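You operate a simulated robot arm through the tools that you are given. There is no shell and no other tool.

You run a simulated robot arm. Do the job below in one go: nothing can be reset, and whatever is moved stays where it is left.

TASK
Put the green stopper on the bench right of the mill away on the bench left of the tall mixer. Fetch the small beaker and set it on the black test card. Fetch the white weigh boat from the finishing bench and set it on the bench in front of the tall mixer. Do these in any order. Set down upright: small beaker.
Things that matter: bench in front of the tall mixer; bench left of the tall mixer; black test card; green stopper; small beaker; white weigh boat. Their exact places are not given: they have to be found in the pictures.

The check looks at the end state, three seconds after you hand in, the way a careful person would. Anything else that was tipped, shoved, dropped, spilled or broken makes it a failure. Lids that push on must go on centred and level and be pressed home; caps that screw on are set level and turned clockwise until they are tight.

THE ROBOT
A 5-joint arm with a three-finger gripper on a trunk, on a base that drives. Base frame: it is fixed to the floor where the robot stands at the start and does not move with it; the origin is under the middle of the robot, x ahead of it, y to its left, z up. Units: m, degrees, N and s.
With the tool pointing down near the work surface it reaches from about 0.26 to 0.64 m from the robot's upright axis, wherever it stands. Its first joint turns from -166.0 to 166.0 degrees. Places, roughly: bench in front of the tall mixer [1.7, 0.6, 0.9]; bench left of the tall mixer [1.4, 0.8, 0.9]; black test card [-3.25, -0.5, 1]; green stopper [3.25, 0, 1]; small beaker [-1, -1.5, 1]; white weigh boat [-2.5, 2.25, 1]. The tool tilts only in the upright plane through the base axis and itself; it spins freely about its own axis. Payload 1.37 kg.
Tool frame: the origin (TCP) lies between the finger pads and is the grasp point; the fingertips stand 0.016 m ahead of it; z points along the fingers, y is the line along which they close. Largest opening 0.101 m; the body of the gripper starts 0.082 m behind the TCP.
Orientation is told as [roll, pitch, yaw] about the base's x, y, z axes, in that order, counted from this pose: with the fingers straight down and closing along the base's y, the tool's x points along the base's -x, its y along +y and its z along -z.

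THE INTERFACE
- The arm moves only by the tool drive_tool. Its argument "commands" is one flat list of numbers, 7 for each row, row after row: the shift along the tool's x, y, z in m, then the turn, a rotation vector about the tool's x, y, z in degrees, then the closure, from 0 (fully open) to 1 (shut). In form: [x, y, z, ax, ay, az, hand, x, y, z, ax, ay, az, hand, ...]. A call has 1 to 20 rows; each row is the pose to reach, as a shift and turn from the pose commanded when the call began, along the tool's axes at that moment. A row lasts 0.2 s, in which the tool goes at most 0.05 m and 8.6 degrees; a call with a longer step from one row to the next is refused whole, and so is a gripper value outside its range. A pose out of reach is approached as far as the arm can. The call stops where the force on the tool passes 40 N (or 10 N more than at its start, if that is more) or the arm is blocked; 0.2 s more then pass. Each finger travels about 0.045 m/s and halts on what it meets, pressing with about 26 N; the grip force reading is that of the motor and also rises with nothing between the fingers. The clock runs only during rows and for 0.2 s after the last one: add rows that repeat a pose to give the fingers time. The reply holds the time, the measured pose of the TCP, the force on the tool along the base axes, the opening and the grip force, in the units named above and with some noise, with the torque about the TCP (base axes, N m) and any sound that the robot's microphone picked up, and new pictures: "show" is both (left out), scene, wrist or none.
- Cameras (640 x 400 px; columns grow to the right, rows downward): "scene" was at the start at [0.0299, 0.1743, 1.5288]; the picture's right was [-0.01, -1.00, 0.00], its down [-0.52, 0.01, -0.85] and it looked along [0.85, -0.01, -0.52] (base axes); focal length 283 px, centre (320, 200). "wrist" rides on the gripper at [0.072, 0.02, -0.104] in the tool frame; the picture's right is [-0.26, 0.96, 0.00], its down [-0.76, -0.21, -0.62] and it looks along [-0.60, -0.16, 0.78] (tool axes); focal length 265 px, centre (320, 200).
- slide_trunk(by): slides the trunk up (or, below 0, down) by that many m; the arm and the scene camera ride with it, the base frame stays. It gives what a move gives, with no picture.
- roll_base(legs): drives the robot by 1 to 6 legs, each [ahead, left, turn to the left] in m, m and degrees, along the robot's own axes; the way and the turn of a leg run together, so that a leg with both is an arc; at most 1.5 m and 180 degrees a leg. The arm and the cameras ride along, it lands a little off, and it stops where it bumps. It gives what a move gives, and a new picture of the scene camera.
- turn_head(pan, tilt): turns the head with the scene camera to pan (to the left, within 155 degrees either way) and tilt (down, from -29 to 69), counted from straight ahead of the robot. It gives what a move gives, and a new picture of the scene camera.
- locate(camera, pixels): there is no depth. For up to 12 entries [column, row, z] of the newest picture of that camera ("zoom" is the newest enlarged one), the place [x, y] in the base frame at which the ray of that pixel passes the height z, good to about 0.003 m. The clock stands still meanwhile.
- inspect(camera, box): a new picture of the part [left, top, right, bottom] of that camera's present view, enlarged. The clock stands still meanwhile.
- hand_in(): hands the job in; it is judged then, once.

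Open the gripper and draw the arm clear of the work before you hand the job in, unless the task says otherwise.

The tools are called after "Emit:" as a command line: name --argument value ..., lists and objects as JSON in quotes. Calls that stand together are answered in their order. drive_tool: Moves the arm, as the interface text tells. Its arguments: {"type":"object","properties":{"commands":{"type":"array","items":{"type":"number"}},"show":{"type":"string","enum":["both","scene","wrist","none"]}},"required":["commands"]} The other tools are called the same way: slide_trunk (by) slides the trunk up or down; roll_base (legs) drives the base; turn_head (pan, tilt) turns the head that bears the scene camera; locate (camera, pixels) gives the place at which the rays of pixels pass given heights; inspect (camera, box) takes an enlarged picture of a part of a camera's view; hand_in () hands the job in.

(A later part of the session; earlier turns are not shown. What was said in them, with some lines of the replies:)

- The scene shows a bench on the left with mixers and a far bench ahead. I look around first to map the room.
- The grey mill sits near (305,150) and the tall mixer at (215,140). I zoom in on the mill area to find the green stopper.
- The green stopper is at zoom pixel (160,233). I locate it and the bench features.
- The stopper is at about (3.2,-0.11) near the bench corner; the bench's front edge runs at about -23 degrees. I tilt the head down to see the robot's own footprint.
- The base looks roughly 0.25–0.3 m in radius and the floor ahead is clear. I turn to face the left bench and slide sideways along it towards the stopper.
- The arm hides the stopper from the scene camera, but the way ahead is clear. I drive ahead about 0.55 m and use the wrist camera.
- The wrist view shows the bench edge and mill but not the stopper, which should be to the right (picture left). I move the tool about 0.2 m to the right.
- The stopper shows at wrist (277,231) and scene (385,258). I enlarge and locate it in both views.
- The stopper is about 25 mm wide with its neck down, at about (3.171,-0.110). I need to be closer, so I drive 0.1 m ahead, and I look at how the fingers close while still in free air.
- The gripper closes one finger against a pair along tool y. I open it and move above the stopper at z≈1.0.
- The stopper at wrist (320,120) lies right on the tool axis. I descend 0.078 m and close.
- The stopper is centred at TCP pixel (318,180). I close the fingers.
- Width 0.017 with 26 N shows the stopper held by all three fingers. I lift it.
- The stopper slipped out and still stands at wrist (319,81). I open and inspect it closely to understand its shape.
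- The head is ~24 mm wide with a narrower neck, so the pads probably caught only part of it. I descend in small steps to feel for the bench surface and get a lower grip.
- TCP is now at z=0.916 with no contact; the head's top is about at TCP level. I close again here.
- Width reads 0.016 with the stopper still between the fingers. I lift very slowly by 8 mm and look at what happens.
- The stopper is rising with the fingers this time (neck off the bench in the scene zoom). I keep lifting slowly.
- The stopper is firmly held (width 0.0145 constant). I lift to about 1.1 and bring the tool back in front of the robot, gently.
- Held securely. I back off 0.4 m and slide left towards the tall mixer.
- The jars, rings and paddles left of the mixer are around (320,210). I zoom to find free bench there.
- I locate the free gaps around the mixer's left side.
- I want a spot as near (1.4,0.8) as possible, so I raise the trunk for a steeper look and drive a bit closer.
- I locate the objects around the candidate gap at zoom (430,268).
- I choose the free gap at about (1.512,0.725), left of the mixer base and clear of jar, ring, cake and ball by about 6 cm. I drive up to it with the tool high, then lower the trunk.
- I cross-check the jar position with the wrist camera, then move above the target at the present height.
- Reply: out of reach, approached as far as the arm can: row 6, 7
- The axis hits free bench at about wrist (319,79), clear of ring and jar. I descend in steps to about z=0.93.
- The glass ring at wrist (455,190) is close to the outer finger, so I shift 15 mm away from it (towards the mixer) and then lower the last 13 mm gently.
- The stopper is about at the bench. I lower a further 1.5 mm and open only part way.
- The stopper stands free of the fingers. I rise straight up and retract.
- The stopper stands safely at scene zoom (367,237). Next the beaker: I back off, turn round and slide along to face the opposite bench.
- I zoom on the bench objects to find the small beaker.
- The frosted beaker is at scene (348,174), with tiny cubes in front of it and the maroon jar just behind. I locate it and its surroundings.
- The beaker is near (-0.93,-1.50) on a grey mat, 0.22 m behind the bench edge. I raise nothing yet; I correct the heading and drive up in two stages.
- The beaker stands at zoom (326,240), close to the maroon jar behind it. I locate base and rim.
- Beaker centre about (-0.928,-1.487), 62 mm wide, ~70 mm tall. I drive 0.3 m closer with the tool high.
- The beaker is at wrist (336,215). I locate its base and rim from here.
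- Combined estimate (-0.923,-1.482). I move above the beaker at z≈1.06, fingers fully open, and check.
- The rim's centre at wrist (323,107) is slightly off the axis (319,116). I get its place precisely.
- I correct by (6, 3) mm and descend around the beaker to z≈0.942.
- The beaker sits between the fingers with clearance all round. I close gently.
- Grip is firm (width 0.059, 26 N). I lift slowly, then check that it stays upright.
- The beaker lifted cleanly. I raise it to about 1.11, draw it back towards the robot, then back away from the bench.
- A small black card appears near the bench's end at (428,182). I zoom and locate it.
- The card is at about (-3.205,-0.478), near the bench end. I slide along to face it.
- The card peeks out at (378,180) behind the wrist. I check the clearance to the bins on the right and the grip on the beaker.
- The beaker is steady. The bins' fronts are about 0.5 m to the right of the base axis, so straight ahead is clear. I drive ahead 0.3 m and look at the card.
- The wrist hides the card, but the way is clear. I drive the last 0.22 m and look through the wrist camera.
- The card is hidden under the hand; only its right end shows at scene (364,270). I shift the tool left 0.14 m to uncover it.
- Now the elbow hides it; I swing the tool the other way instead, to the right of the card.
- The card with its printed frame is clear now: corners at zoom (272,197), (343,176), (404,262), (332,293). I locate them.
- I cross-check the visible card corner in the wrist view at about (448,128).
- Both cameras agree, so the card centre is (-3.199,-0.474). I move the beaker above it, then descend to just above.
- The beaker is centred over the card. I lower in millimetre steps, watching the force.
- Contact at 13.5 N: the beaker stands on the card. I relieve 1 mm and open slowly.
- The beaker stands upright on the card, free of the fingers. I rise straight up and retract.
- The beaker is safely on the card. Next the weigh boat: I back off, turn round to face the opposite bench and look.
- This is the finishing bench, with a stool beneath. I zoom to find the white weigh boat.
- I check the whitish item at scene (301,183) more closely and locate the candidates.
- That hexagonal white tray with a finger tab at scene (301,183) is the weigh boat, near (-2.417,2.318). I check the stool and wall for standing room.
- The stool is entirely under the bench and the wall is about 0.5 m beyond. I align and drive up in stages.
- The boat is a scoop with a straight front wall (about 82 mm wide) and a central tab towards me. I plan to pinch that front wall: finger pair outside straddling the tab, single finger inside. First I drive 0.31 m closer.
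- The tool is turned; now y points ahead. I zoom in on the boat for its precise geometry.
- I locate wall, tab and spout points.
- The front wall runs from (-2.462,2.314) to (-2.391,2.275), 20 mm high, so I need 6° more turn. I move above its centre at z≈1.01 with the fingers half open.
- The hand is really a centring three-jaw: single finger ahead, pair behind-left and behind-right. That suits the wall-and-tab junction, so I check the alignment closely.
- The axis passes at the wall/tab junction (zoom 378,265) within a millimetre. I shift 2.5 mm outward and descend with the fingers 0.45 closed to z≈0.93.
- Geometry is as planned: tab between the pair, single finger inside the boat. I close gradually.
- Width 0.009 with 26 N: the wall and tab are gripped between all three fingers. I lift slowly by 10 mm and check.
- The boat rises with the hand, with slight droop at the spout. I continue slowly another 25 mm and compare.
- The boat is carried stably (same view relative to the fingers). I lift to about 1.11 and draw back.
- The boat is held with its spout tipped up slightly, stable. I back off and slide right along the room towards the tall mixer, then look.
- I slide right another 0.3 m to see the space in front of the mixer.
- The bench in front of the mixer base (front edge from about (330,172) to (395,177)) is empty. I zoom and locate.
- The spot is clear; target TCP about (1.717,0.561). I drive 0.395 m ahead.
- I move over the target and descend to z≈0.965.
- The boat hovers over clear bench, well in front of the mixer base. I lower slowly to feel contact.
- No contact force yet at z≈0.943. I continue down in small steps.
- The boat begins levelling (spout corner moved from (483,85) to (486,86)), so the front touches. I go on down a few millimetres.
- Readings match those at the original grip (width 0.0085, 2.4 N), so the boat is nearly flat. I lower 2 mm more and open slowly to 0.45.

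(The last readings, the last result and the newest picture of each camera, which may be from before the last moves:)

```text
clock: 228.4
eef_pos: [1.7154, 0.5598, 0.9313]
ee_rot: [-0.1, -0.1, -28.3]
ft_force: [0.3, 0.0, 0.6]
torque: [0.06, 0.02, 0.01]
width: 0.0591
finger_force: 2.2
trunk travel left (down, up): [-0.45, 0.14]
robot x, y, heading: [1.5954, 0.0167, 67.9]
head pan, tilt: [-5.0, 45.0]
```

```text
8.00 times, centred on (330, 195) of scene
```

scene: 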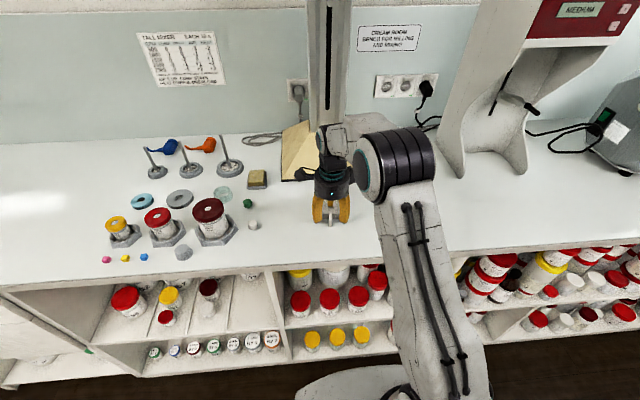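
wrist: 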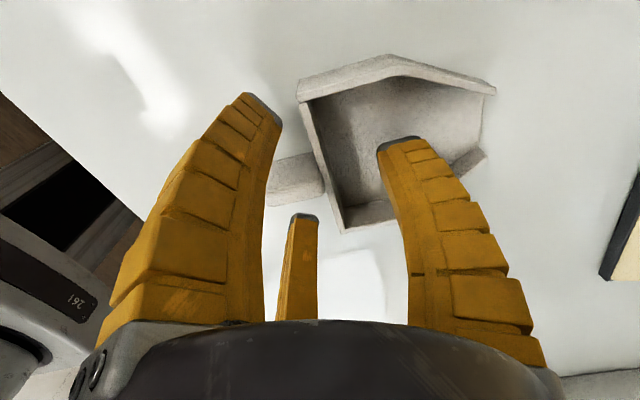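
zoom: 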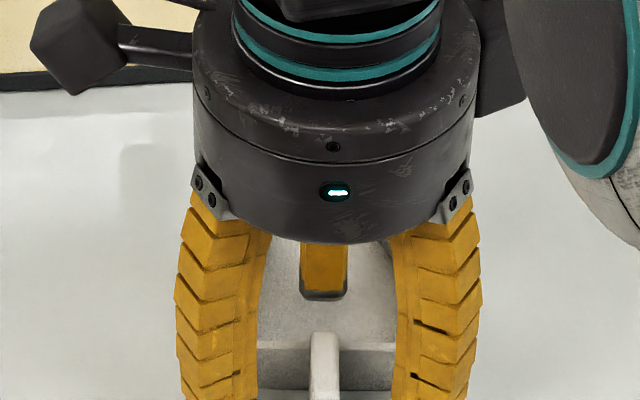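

The boat lies flat and free of the fingers. I rise straight up and retract.

Emit:
drive_tool --commands '[0, 0, -0.02, 0, 0, 0, 0.45, 0, 0, -0.05, 0, 0, 0, 0.45, 0, 0, -0.09, 0, 0, 0, 0.45, 0, 0, -0.13, 0, 0, 0, 0.45, 0, 0, -0.17, 0, 0, 0, 0.45, 0, -0.03, -0.18, 0, 0, 0, 0.45, 0, -0.07, -0.18, 0, 0, 0, 0.45, 0, -0.11, -0.18, 0, 0, 0, 0.45, 0, -0.15, -0.18, 0, 0, 0, 0.3, 0, -0.17, -0.18, 0, 0, 0, 0.1, 0, -0.17, -0.18, 0, 0, 0, 0]'

Emit:
roll_base --legs '[[-0.45, 0, 0]]'

Emit:
turn_head --pan 0 --tilt 35

Emit:
inspect --camera "scene" --box '[200, 90, 440, 240]'

```text
clock: 230.8
eef_pos: [1.6365, 0.4106, 1.1112]
ee_rot: [0.0, 0.1, -28.4]
ft_force: [0.1, 0.4, 0.0]
torque: [-0.01, -0.01, -0.01]
width: 0.1007
finger_force: 0.0
trunk travel left (down, up): [-0.45, 0.14]
robot x, y, heading: [1.597, 0.0219, 67.9]
head pan, tilt: [-5.0, 45.0]
```

scene: 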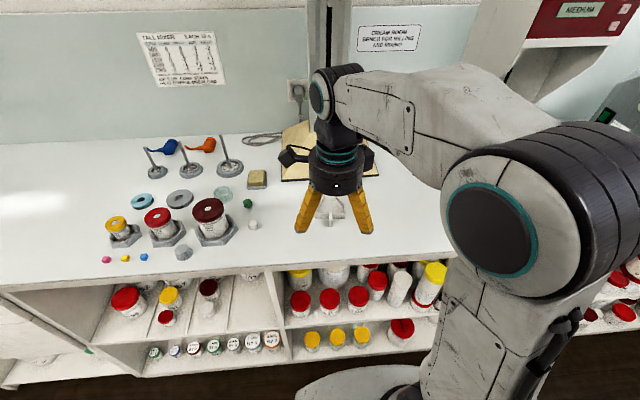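
wrist: 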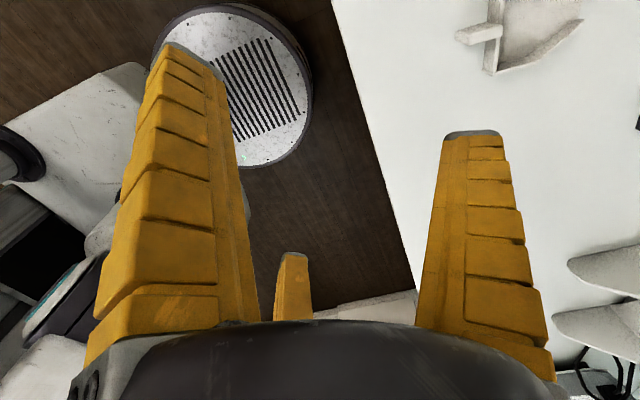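

```text
clock: 233.6
eef_pos: [1.4669, -0.0072, 1.11]
ee_rot: [0.0, 0.0, -28.6]
ft_force: [-0.1, -0.3, 0.2]
torque: [-0.01, -0.03, 0.03]
width: 0.1006
finger_force: 0.0
trunk travel left (down, up): [-0.45, 0.14]
robot x, y, heading: [1.4262, -0.3994, 68.0]
head pan, tilt: [-5.0, 45.0]
```

scene: 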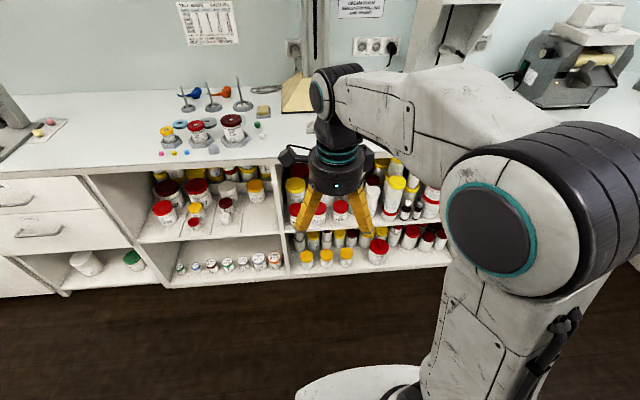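

```text
clock: 234.3
eef_pos: [1.4668, -0.0067, 1.1123]
ee_rot: [0.0, -0.1, -28.6]
ft_force: [1.3, 0.3, 0.0]
torque: [0.0, -0.04, 0.03]
width: 0.1007
finger_force: 0.1
trunk travel left (down, up): [-0.45, 0.14]
robot x, y, heading: [1.4237, -0.3997, 67.7]
head pan, tilt: [0.0, 35.0]
```

scene: 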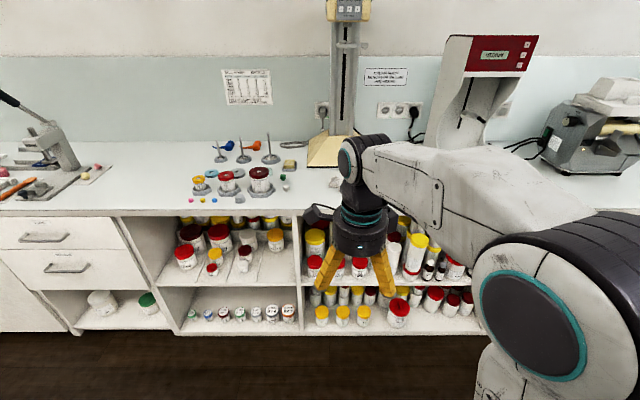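

```text
2.67 times, centred on (320, 165) of scene
```

zoom: 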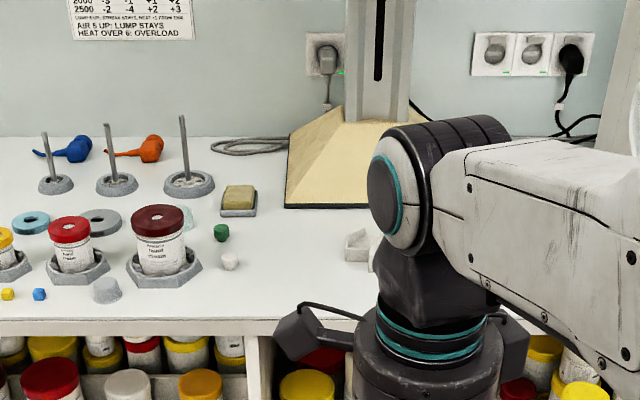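

All three goals look met, but the stopper lies at the right fringe of the stated place (1.4,0.8). I'd like it more clearly to the left of the mixer, so I go back to shift it into the open gap nearer (1.43,0.765).

Emit:
roll_base --legs '[[0, 0.37, 0], [0.5, 0, 0]]'

Emit:
drive_tool --commands '[0, 0, 0, 0, 0, -8, 0.2, 0, 0, 0, 0, 0, -16, 0.4, 0, 0, 0, 0, 0, -24, 0.5, 0, 0, 0, 0, 0, -32, 0.5, 0, 0, 0, 0, 0, -39, 0.5, 0, 0, 0, 0, 0, -39, 0.5]'

Emit:
turn_head --pan 8 --tilt 42

```text
clock: 239.2
eef_pos: [1.3132, 0.5953, 1.1103]
ee_rot: [0.0, 0.0, -28.7]
ft_force: [-0.2, 0.3, 0.4]
torque: [-0.05, 0.0, 0.0]
width: 0.1004
finger_force: 0.0
trunk travel left (down, up): [-0.45, 0.14]
robot x, y, heading: [1.2722, 0.2078, 67.8]
head pan, tilt: [0.0, 35.0]
```

scene: 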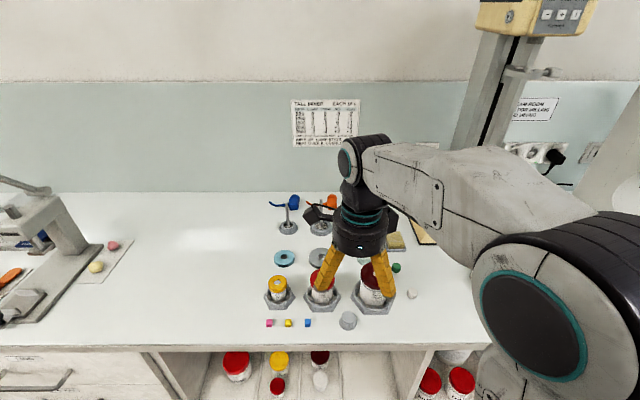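

```text
clock: 240.6
eef_pos: [1.3133, 0.5961, 1.1111]
ee_rot: [0.1, 0.0, 10.5]
ft_force: [0.6, -0.5, 0.3]
torque: [-0.03, -0.04, 0.04]
width: 0.0546
finger_force: 2.7
trunk travel left (down, up): [-0.45, 0.14]
robot x, y, heading: [1.2701, 0.2043, 67.5]
head pan, tilt: [0.0, 35.0]
```

scene: 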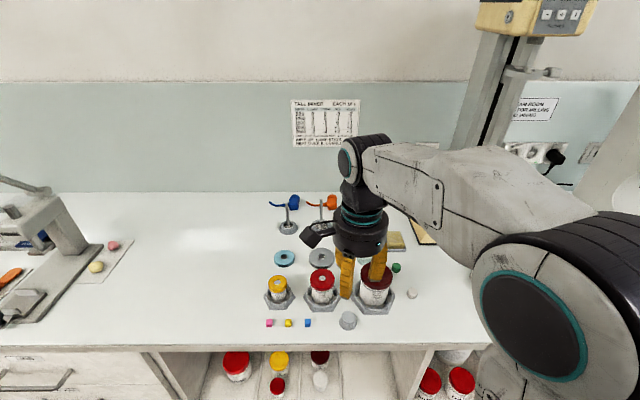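
wrist: 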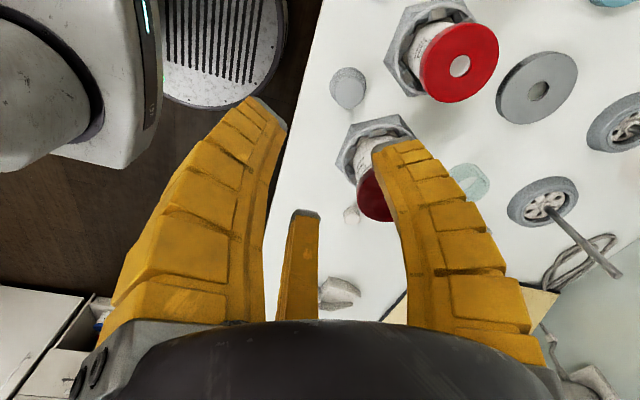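

```text
clock: 241.3
eef_pos: [1.3138, 0.5973, 1.1117]
ee_rot: [0.0, 0.0, 10.4]
ft_force: [0.4, 0.4, 0.1]
torque: [-0.01, 0.02, -0.01]
width: 0.0542
finger_force: 2.8
trunk travel left (down, up): [-0.45, 0.14]
robot x, y, heading: [1.2722, 0.2024, 67.7]
head pan, tilt: [8.0, 42.0]
```

scene: 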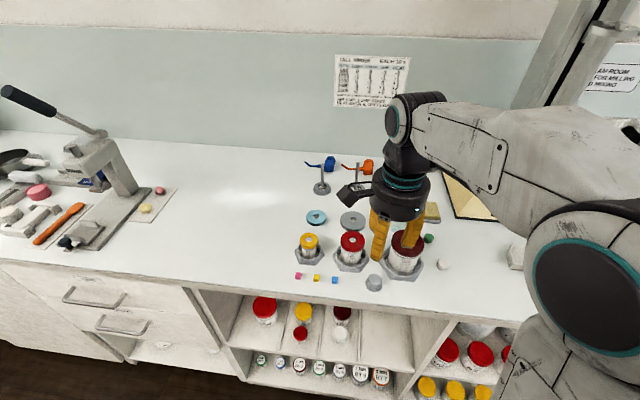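

I move the tool over the stopper at the present height.

Emit:
drive_tool --commands '[-0.04, 0.013, 0, 0, 0, 0, 0.5, -0.08, 0.027, 0, 0, 0, 0, 0.5, -0.12, 0.04, 0, 0, 0, 0, 0.5, -0.16, 0.054, 0, 0, 0, 0, 0.5, -0.2, 0.067, 0, 0, 0, 0, 0.5, -0.2275, 0.0769, 0, 0, 0, 0, 0.5, -0.2275, 0.0769, 0.03, 0, 0, 0, 0.5, -0.2275, 0.0769, 0.06, 0, 0, 0, 0.5, -0.2275, 0.0769, 0.06, 0, 0, 0, 0.5]'

Emit:
inspect --camera "wrist" --box '[200, 25, 440, 175]'

Emit:
inspect --camera "scene" --box '[280, 150, 480, 275]'

```text
clock: 243.3
eef_pos: [1.525, 0.7113, 1.0517]
ee_rot: [0.0, 0.0, 10.3]
ft_force: [0.2, 0.0, 0.3]
torque: [0.0, -0.03, 0.0]
width: 0.0546
finger_force: 3.0
trunk travel left (down, up): [-0.45, 0.14]
robot x, y, heading: [1.2729, 0.2046, 67.5]
head pan, tilt: [8.0, 42.0]
```

scene: 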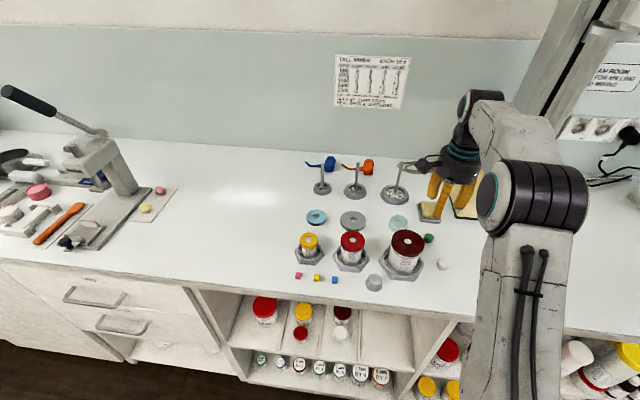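
wrist: 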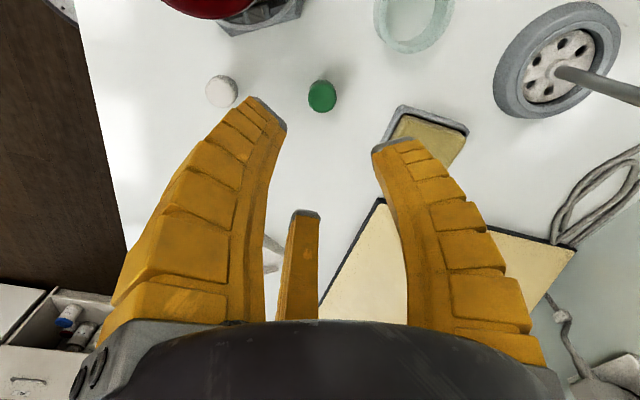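

```text
2.67 times, centred on (320, 100) of wrist
```

zoom: 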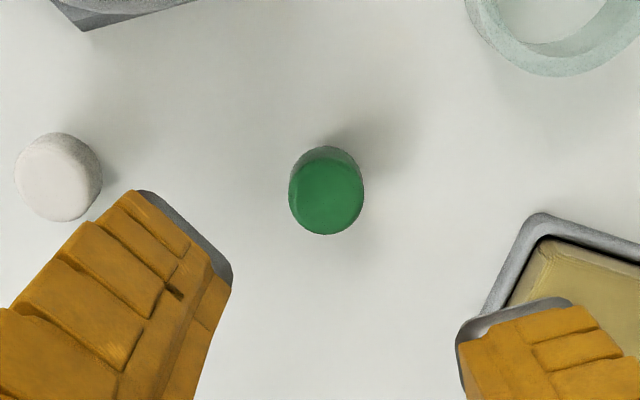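

```text
3.20 times, centred on (380, 212) of scene
```

zoom: 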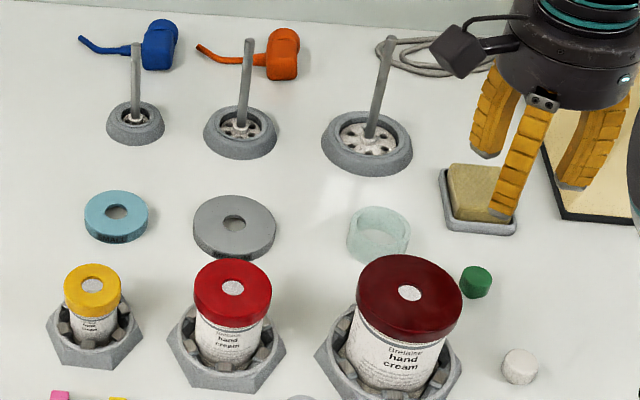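

The stopper's top at wrist (322.6,98) is about 3 mm off the axis. I correct, narrow the fingers to 0.6 and descend.

Emit:
drive_tool --commands '[0, 0.003, 0.02, 0, 0, 0, 0.58, 0, 0.003, 0.05, 0, 0, 0, 0.58, 0, 0.003, 0.08, 0, 0, 0, 0.58, 0, 0.003, 0.11, 0, 0, 0, 0.58, 0, 0.003, 0.125, 0, 0, 0, 0.58, 0, 0.003, 0.125, 0, 0, 0, 0.58]'

Emit:
inspect --camera "wrist" --box '[200, 75, 440, 225]'

```text
clock: 244.7
eef_pos: [1.5234, 0.7148, 0.9268]
ee_rot: [0.0, 0.0, 10.3]
ft_force: [-0.2, 0.7, 0.3]
torque: [0.0, 0.02, -0.02]
width: 0.0466
finger_force: 3.1
trunk travel left (down, up): [-0.45, 0.14]
robot x, y, heading: [1.2695, 0.2034, 67.4]
head pan, tilt: [8.0, 42.0]
```

scene: 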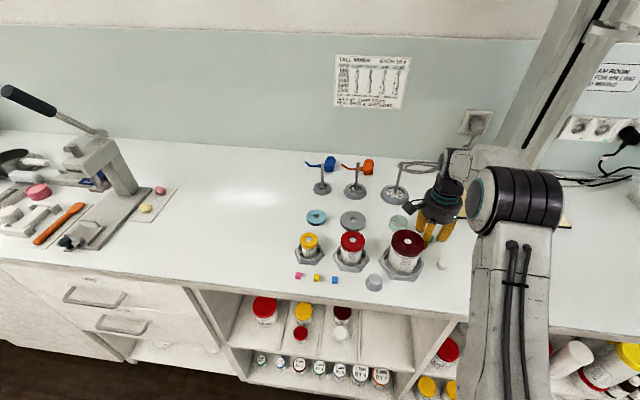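
wrist: 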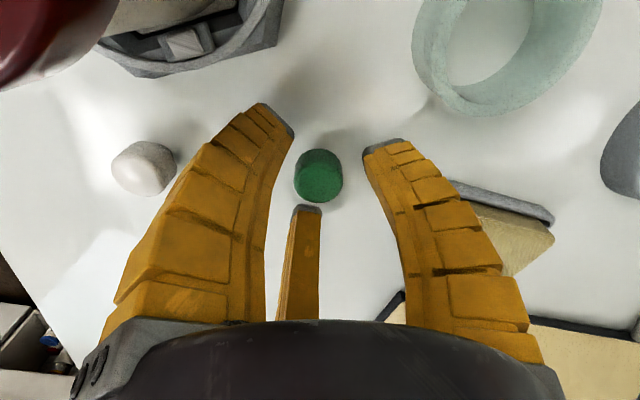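

```text
2.67 times, centred on (320, 150) of wrist
```

zoom: 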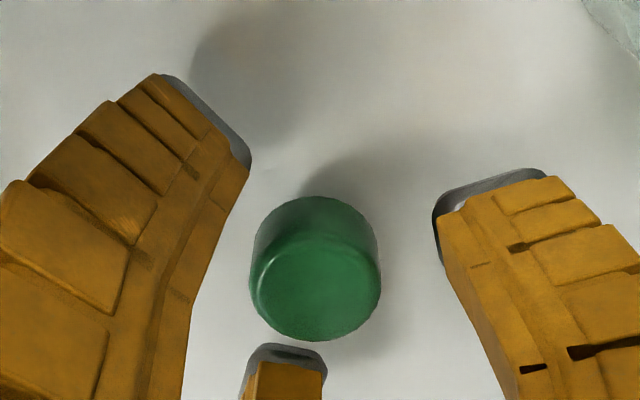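

Centred. I lower to z≈0.9165, close, and lift slowly as before.

Emit:
drive_tool --commands '[0, 0, 0.005, 0, 0, 0, 0.58, 0, 0, 0.0105, 0, 0, 0, 0.58, 0, 0, 0.0105, 0, 0, 0, 0.65, 0, 0, 0.0105, 0, 0, 0, 0.72, 0, 0, 0.0105, 0, 0, 0, 0.79, 0, 0, 0.0105, 0, 0, 0, 0.86, 0, 0, 0.0105, 0, 0, 0, 0.93, 0, 0, 0.0105, 0, 0, 0, 1, 0, 0, 0.0105, 0, 0, 0, 1, 0, 0, 0.0085, 0, 0, 0, 1, 0, 0, 0.0065, 0, 0, 0, 1, 0, 0, 0.0045, 0, 0, 0, 1, 0, 0, 0.0025, 0, 0, 0, 1, 0, 0, 0.0, 0, 0, 0, 1, 0, 0, -0.004, 0, 0, 0, 1, 0, 0, -0.008, 0, 0, 0, 1, 0, 0, -0.012, 0, 0, 0, 1, 0, 0, -0.012, 0, 0, 0, 1]'

Emit:
inspect --camera "wrist" --box '[200, 75, 440, 225]'

```text
clock: 248.5
eef_pos: [1.5239, 0.7163, 0.9392]
ee_rot: [0.0, 0.0, 10.2]
ft_force: [0.3, 0.1, 0.4]
torque: [-0.02, -0.02, 0.02]
width: 0.0146
finger_force: 25.8
trunk travel left (down, up): [-0.45, 0.14]
robot x, y, heading: [1.2765, 0.2059, 67.6]
head pan, tilt: [8.0, 42.0]
```

scene: 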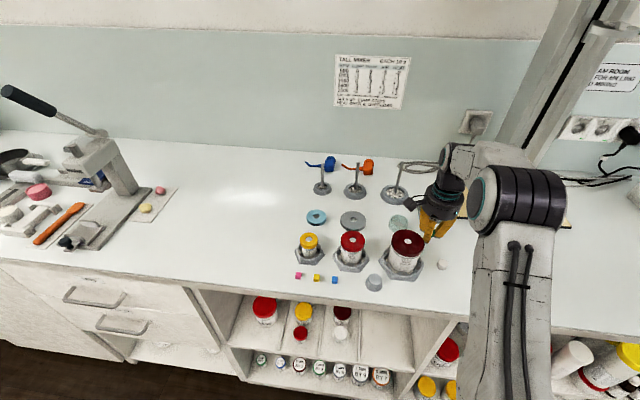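
wrist: 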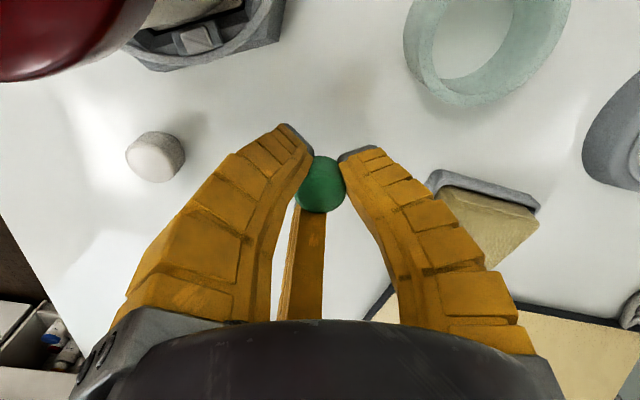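

```text
2.67 times, centred on (320, 150) of wrist
```

zoom: 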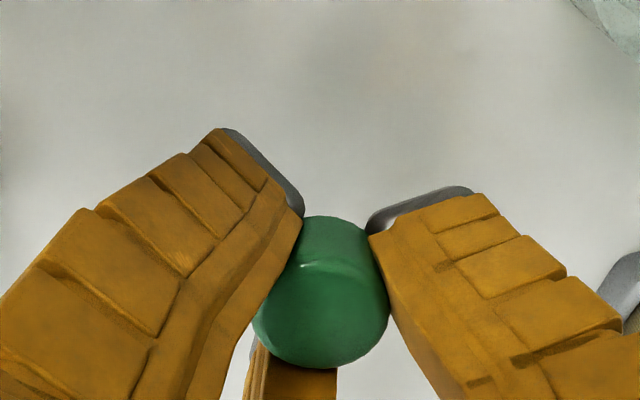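

Held again (width 0.0146). I lift to about 1.06, move towards (1.43,0.765), and look down.

Emit:
drive_tool --commands '[0, 0, -0.015, 0, 0, 0, 1, 0, 0, -0.035, 0, 0, 0, 1, 0, 0, -0.06, 0, 0, 0, 1, 0, 0, -0.085, 0, 0, 0, 1, 0, 0, -0.11, 0, 0, 0, 1, 0, 0, -0.125, 0, 0, 0, 1, 0.02, 0.015, -0.125, 0, 0, 0, 1, 0.04, 0.03, -0.125, 0, 0, 0, 1, 0.06, 0.045, -0.125, 0, 0, 0, 1, 0.0838, 0.0647, -0.125, 0, 0, 0, 1, 0.0838, 0.0647, -0.125, 0, 0, 0, 1]'

Emit:
inspect --camera "wrist" --box '[160, 0, 480, 200]'

Emit:
inspect --camera "scene" --box '[300, 160, 460, 260]'

```text
clock: 250.9
eef_pos: [1.429, 0.7641, 1.0619]
ee_rot: [0.0, 0.0, 10.2]
ft_force: [0.3, -0.3, 0.3]
torque: [0.04, 0.01, 0.01]
width: 0.0146
finger_force: 25.6
trunk travel left (down, up): [-0.45, 0.14]
robot x, y, heading: [1.2742, 0.2047, 67.6]
head pan, tilt: [8.0, 42.0]
```

scene: 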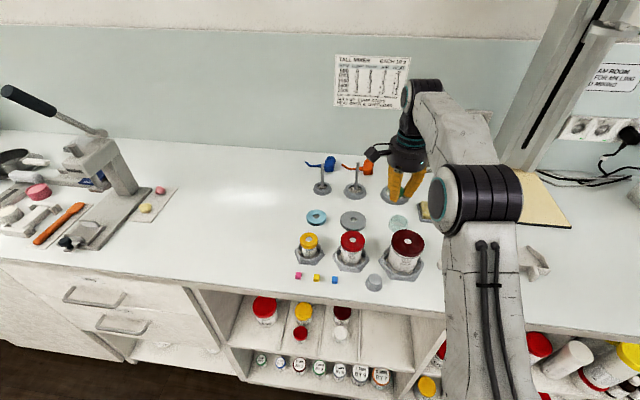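
wrist: 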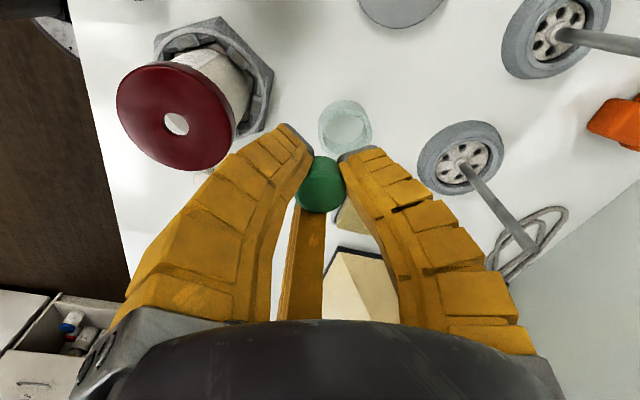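

```text
2.00 times, centred on (320, 100) of wrist
```

zoom: 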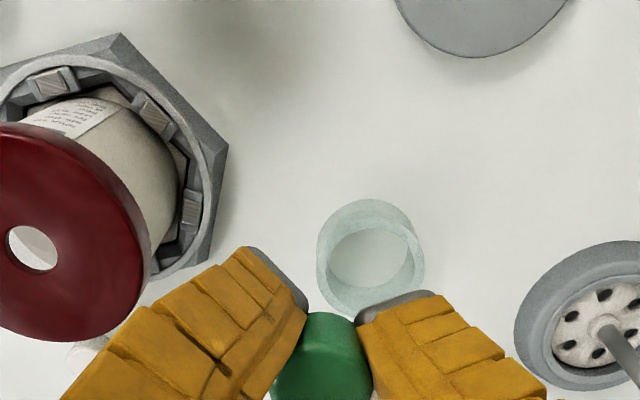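

```text
4.00 times, centred on (380, 210) of scene
```

zoom: 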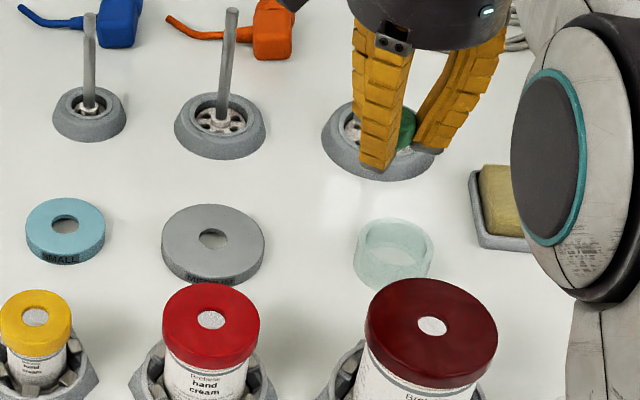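

The glass ring is nearer the axis (319,89) than I estimated. The open space is around wrist (322,52); I locate it and its neighbours.

Emit:
locate --camera "wrist" --pixels '[[319.4, 89.4, 0.9], [345.5, 127.5, 0.91], [320, 125, 0.9], [335, 100, 0.91], [322, 52, 0.9], [273, 75, 0.905], [250, 135, 0.905], [400, 25, 0.9], [370, 15, 0.91], [460, 157, 0.905], [420, 155, 0.905]]'

```text
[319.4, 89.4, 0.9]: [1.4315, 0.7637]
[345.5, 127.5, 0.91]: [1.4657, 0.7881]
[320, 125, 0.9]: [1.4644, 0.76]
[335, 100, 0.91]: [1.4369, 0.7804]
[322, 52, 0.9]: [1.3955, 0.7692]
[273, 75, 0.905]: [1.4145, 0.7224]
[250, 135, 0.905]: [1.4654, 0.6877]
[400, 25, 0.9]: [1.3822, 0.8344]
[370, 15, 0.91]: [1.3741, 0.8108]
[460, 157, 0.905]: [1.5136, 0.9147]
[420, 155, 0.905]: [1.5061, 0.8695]
```

The best free spot is (1.400,0.765), with over 4 cm to ring, jar base and discs. I shift there, turn the hand 10° so the fingers point into the gaps, and lower to z≈0.94.

Emit:
drive_tool --commands '[0.014, 0.003, 0, 0, 0, 5, 1, 0.0284, 0.006, 0, 0, 0, 10, 1, 0.0284, 0.006, 0.0, 0, 0, 10, 1, 0.0284, 0.006, 0.025, 0, 0, 10, 1, 0.0284, 0.006, 0.05, 0, 0, 10, 1, 0.0284, 0.006, 0.075, 0, 0, 10, 1, 0.0284, 0.006, 0.1, 0, 0, 10, 1, 0.0284, 0.006, 0.12, 0, 0, 10, 1, 0.0284, 0.006, 0.12, 0, 0, 10, 1]'

Emit:
inspect --camera "scene" --box '[320, 170, 448, 250]'

```text
clock: 252.9
eef_pos: [1.3998, 0.7658, 0.9411]
ee_rot: [0.0, 0.0, 0.3]
ft_force: [0.3, 0.0, 0.1]
torque: [0.03, -0.03, 0.01]
width: 0.0148
finger_force: 25.7
trunk travel left (down, up): [-0.45, 0.14]
robot x, y, heading: [1.272, 0.2039, 67.6]
head pan, tilt: [8.0, 42.0]
```

scene: 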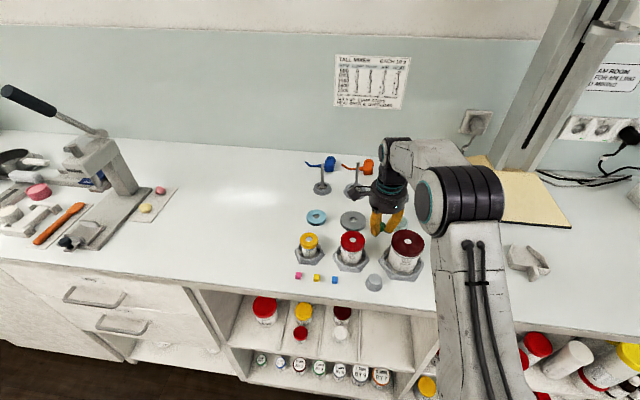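
wrist: 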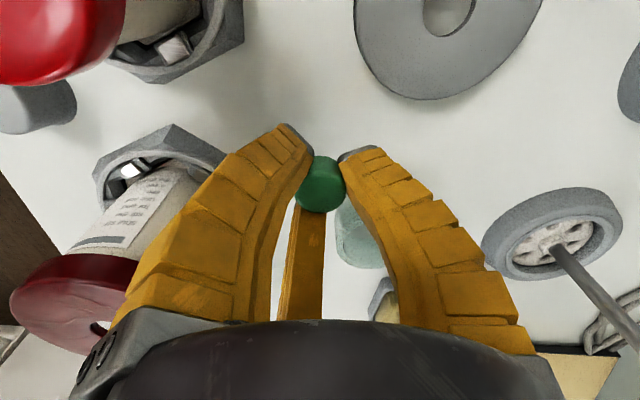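

```text
5.00 times, centred on (384, 210) of scene
```

zoom: 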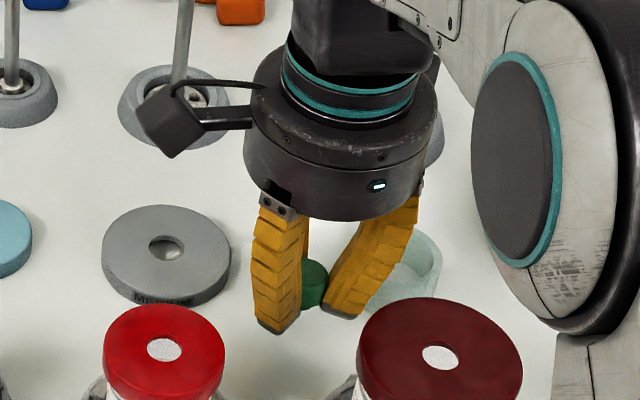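

Clear all around. I lower the last 22 mm gently.

Emit:
drive_tool --commands '[0, 0, 0.006, 0, 0, 0, 1, 0, 0, 0.012, 0, 0, 0, 1, 0, 0, 0.017, 0, 0, 0, 1, 0, 0, 0.02, 0, 0, 0, 1, 0, 0, 0.0225, 0, 0, 0, 1, 0, 0, 0.0235, 0, 0, 0, 1, 0, 0, 0.0235, 0, 0, 0, 1]'

Emit:
inspect --camera "scene" --box '[340, 190, 420, 240]'

```text
clock: 254.5
eef_pos: [1.3998, 0.7647, 0.9205]
ee_rot: [0.0, -0.1, 0.2]
ft_force: [0.2, 0.1, -0.1]
torque: [0.02, 0.01, -0.02]
width: 0.0148
finger_force: 26.0
trunk travel left (down, up): [-0.45, 0.14]
robot x, y, heading: [1.2726, 0.2067, 67.8]
head pan, tilt: [8.0, 42.0]
```

scene: 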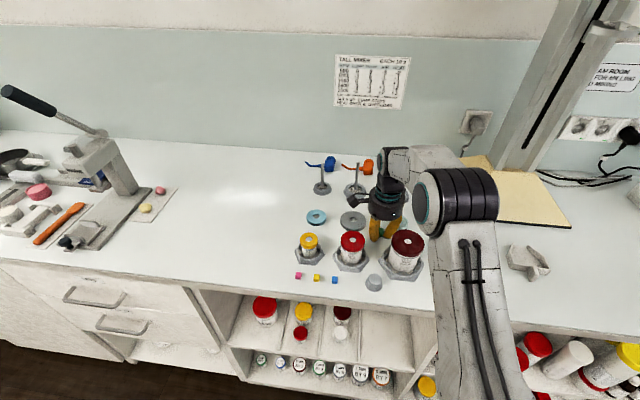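
wrist: 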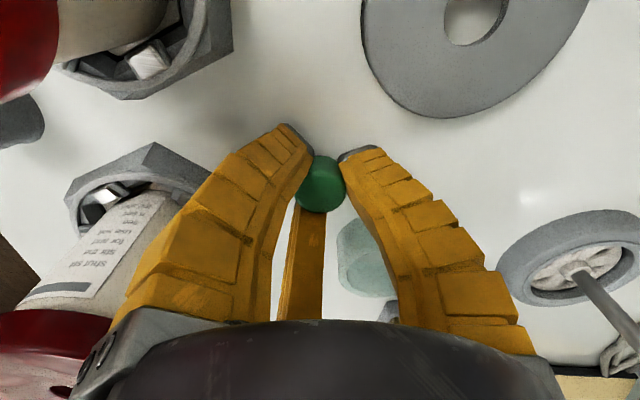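

```text
8.00 times, centred on (380, 215) of scene
```

zoom: 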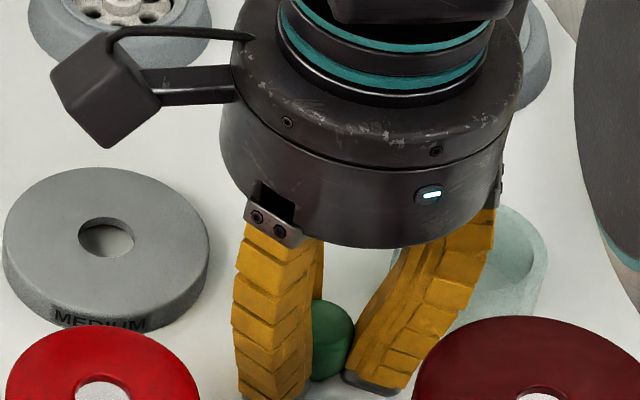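

No contact yet; I lower 2 mm more.

Emit:
drive_tool --commands '[0, 0, 0.001, 0, 0, 0, 1, 0, 0, 0.002, 0, 0, 0, 1, 0, 0, 0.002, 0, 0, 0, 1]' --show "none"

```text
clock: 255.3
eef_pos: [1.401, 0.7653, 0.9184]
ee_rot: [0.1, -0.1, 0.3]
ft_force: [0.1, -0.5, -0.1]
torque: [0.01, -0.02, -0.01]
width: 0.0148
finger_force: 26.2
trunk travel left (down, up): [-0.45, 0.14]
robot x, y, heading: [1.2691, 0.2069, 67.5]
head pan, tilt: [8.0, 42.0]
```

I lower one more millimetre and open to 0.6.

Emit:
drive_tool --commands '[0, 0, 0.001, 0, 0, 0, 1, 0, 0, 0.001, 0, 0, 0, 0.9, 0, 0, 0.001, 0, 0, 0, 0.82, 0, 0, 0.001, 0, 0, 0, 0.75, 0, 0, 0.001, 0, 0, 0, 0.68, 0, 0, 0.001, 0, 0, 0, 0.62, 0, 0, 0.001, 0, 0, 0, 0.6, 0, 0, 0.001, 0, 0, 0, 0.6]'

Emit:
inspect --camera "wrist" --box '[200, 100, 440, 250]'

```text
clock: 257.1
eef_pos: [1.4001, 0.7642, 0.9177]
ee_rot: [0.0, 0.0, 0.3]
ft_force: [-0.3, -0.6, 0.7]
torque: [-0.01, 0.02, 0.02]
width: 0.0445
finger_force: 3.1
trunk travel left (down, up): [-0.45, 0.14]
robot x, y, heading: [1.2721, 0.2082, 67.6]
head pan, tilt: [8.0, 42.0]
```

scene: 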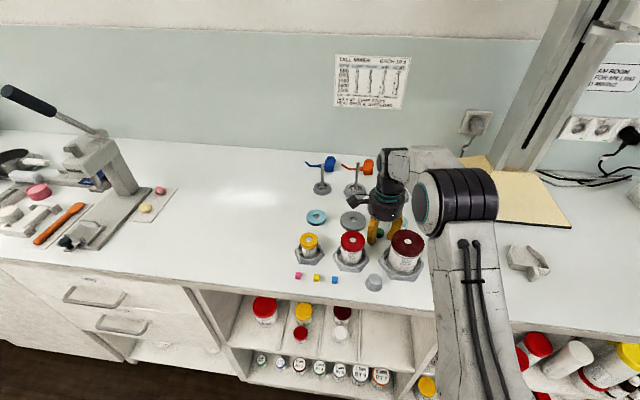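
wrist: 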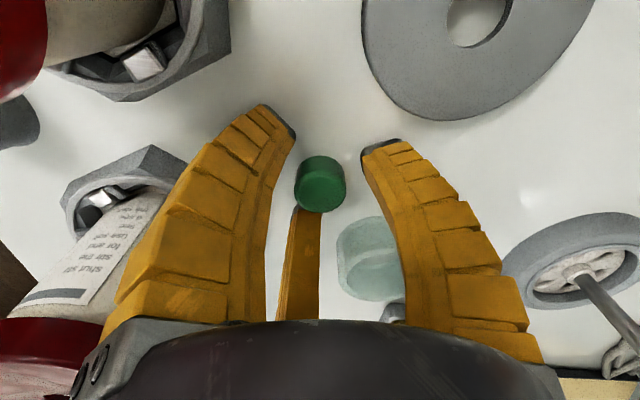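

```text
2.67 times, centred on (320, 175) of wrist
```

zoom: 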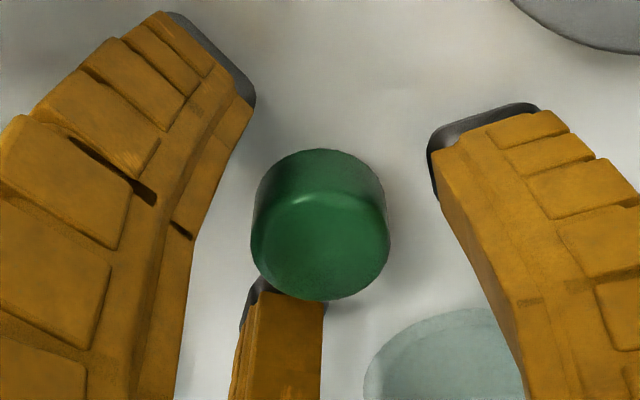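

The stopper stands upright and released. I rise straight up and retract the arm, then check.

Emit:
drive_tool --commands '[0, 0, -0.005, 0, 0, 0, 0.58, 0, 0, -0.015, 0, 0, 0, 0.58, 0, 0, -0.035, 0, 0, 0, 0.58, 0, 0, -0.07, 0, 0, 0, 0.58, 0, 0, -0.11, 0, 0, 0, 0.58, 0, 0, -0.15, 0, 0, 0, 0.58, 0, 0, -0.19, 0, 0, 0, 0.58, 0.02, -0.03, -0.19, 0, 0, 0, 0.58, 0.03, -0.07, -0.19, 0, 0, 0, 0.58, 0.04, -0.11, -0.19, 0, 0, 0, 0.5, 0.04, -0.15, -0.19, 0, 0, 0, 0.3, 0.04, -0.17, -0.19, 0, 0, 0, 0.1, 0.04, -0.17, -0.19, 0, 0, 0, 0]'

Emit:
roll_base --legs '[[-0.45, 0, 0]]'

Emit:
turn_head --pan -2 --tilt 33

Emit:
inspect --camera "scene" --box '[240, 110, 480, 260]'

```text
clock: 259.9
eef_pos: [1.3614, 0.595, 1.1066]
ee_rot: [0.0, 0.0, 0.3]
ft_force: [-0.4, -0.4, 1.1]
torque: [-0.01, 0.0, 0.03]
width: 0.1004
finger_force: 0.1
trunk travel left (down, up): [-0.45, 0.14]
robot x, y, heading: [1.2765, 0.2053, 67.3]
head pan, tilt: [8.0, 42.0]
```

scene: 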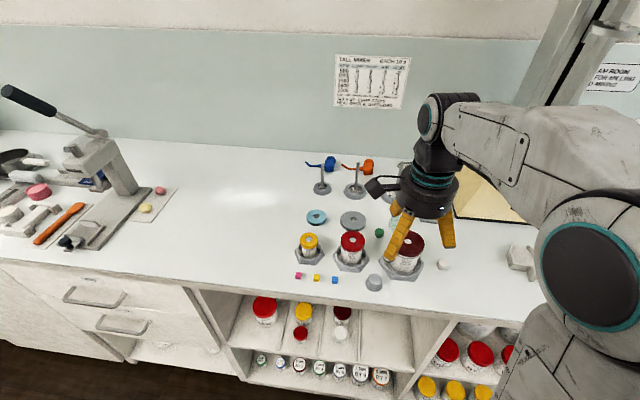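
wrist: 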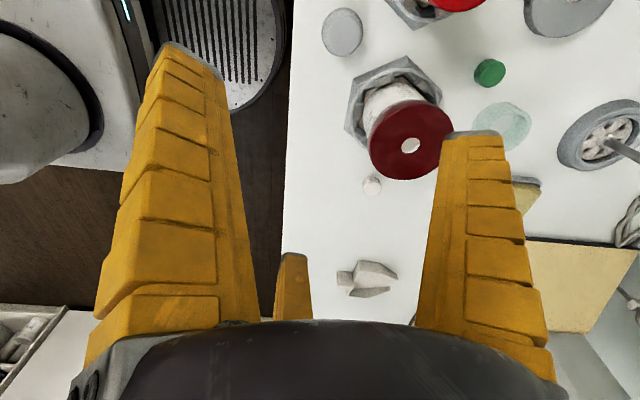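

```text
clock: 262.6
eef_pos: [1.1904, 0.18, 1.1056]
ee_rot: [0.0, -0.1, 0.2]
ft_force: [-0.3, -0.5, -0.2]
torque: [0.01, 0.0, 0.01]
width: 0.1006
finger_force: 0.1
trunk travel left (down, up): [-0.45, 0.14]
robot x, y, heading: [1.0987, -0.2145, 67.4]
head pan, tilt: [8.0, 42.0]
```

scene: 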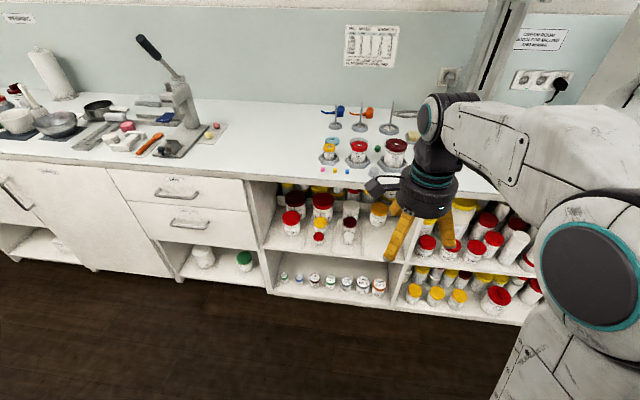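

```text
clock: 263.3
eef_pos: [1.191, 0.1788, 1.1062]
ee_rot: [0.0, 0.0, 0.3]
ft_force: [-0.9, -1.0, 0.0]
torque: [0.03, -0.03, 0.0]
width: 0.1009
finger_force: 0.1
trunk travel left (down, up): [-0.45, 0.14]
robot x, y, heading: [1.101, -0.2054, 67.5]
head pan, tilt: [-2.0, 33.0]
```

scene: 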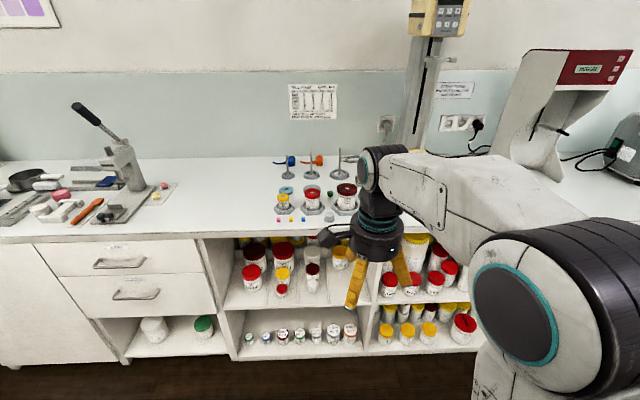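

```text
2.67 times, centred on (360, 185) of scene
```

zoom: 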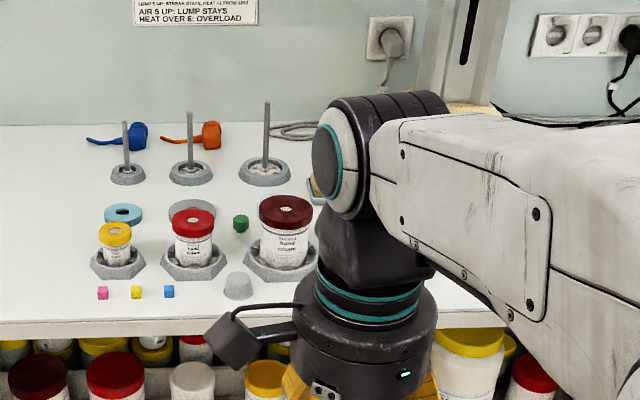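

The green stopper stands upright left of the mixer (zoom 240,223), and the wrist view showed the weigh boat lying flat in front of it. The beaker was left upright on the card. The gripper is open and clear of the work, so I hand in.

Emit:
hand_in

```text
The job is handed in.
```

All three items are placed, and I handed the job in with the gripper open and the arm clear of the benches. I don't have the check's result.

- **Green stopper:** it stands upright on the bench left of the tall mixer, at about (1.40, 0.765). My first grip slipped, but the stopper stayed where it was. I first set it down further right, then moved it to be more clearly left of the mixer. It has about 4 cm clear of the jars and rings around it.
- **Small beaker:** it stands upright and centred on the black test card.
- **White weigh boat:** I took the small white scoop-shaped tray with a finger tab on the finishing bench to be the weigh boat. It lies flat on the clear bench in front of the mixer, at about (1.72, 0.56).

I saw nothing else tipped, moved or spilled in the pictures at any of the three places. I did not go back for a second look at the beaker after leaving that bench.
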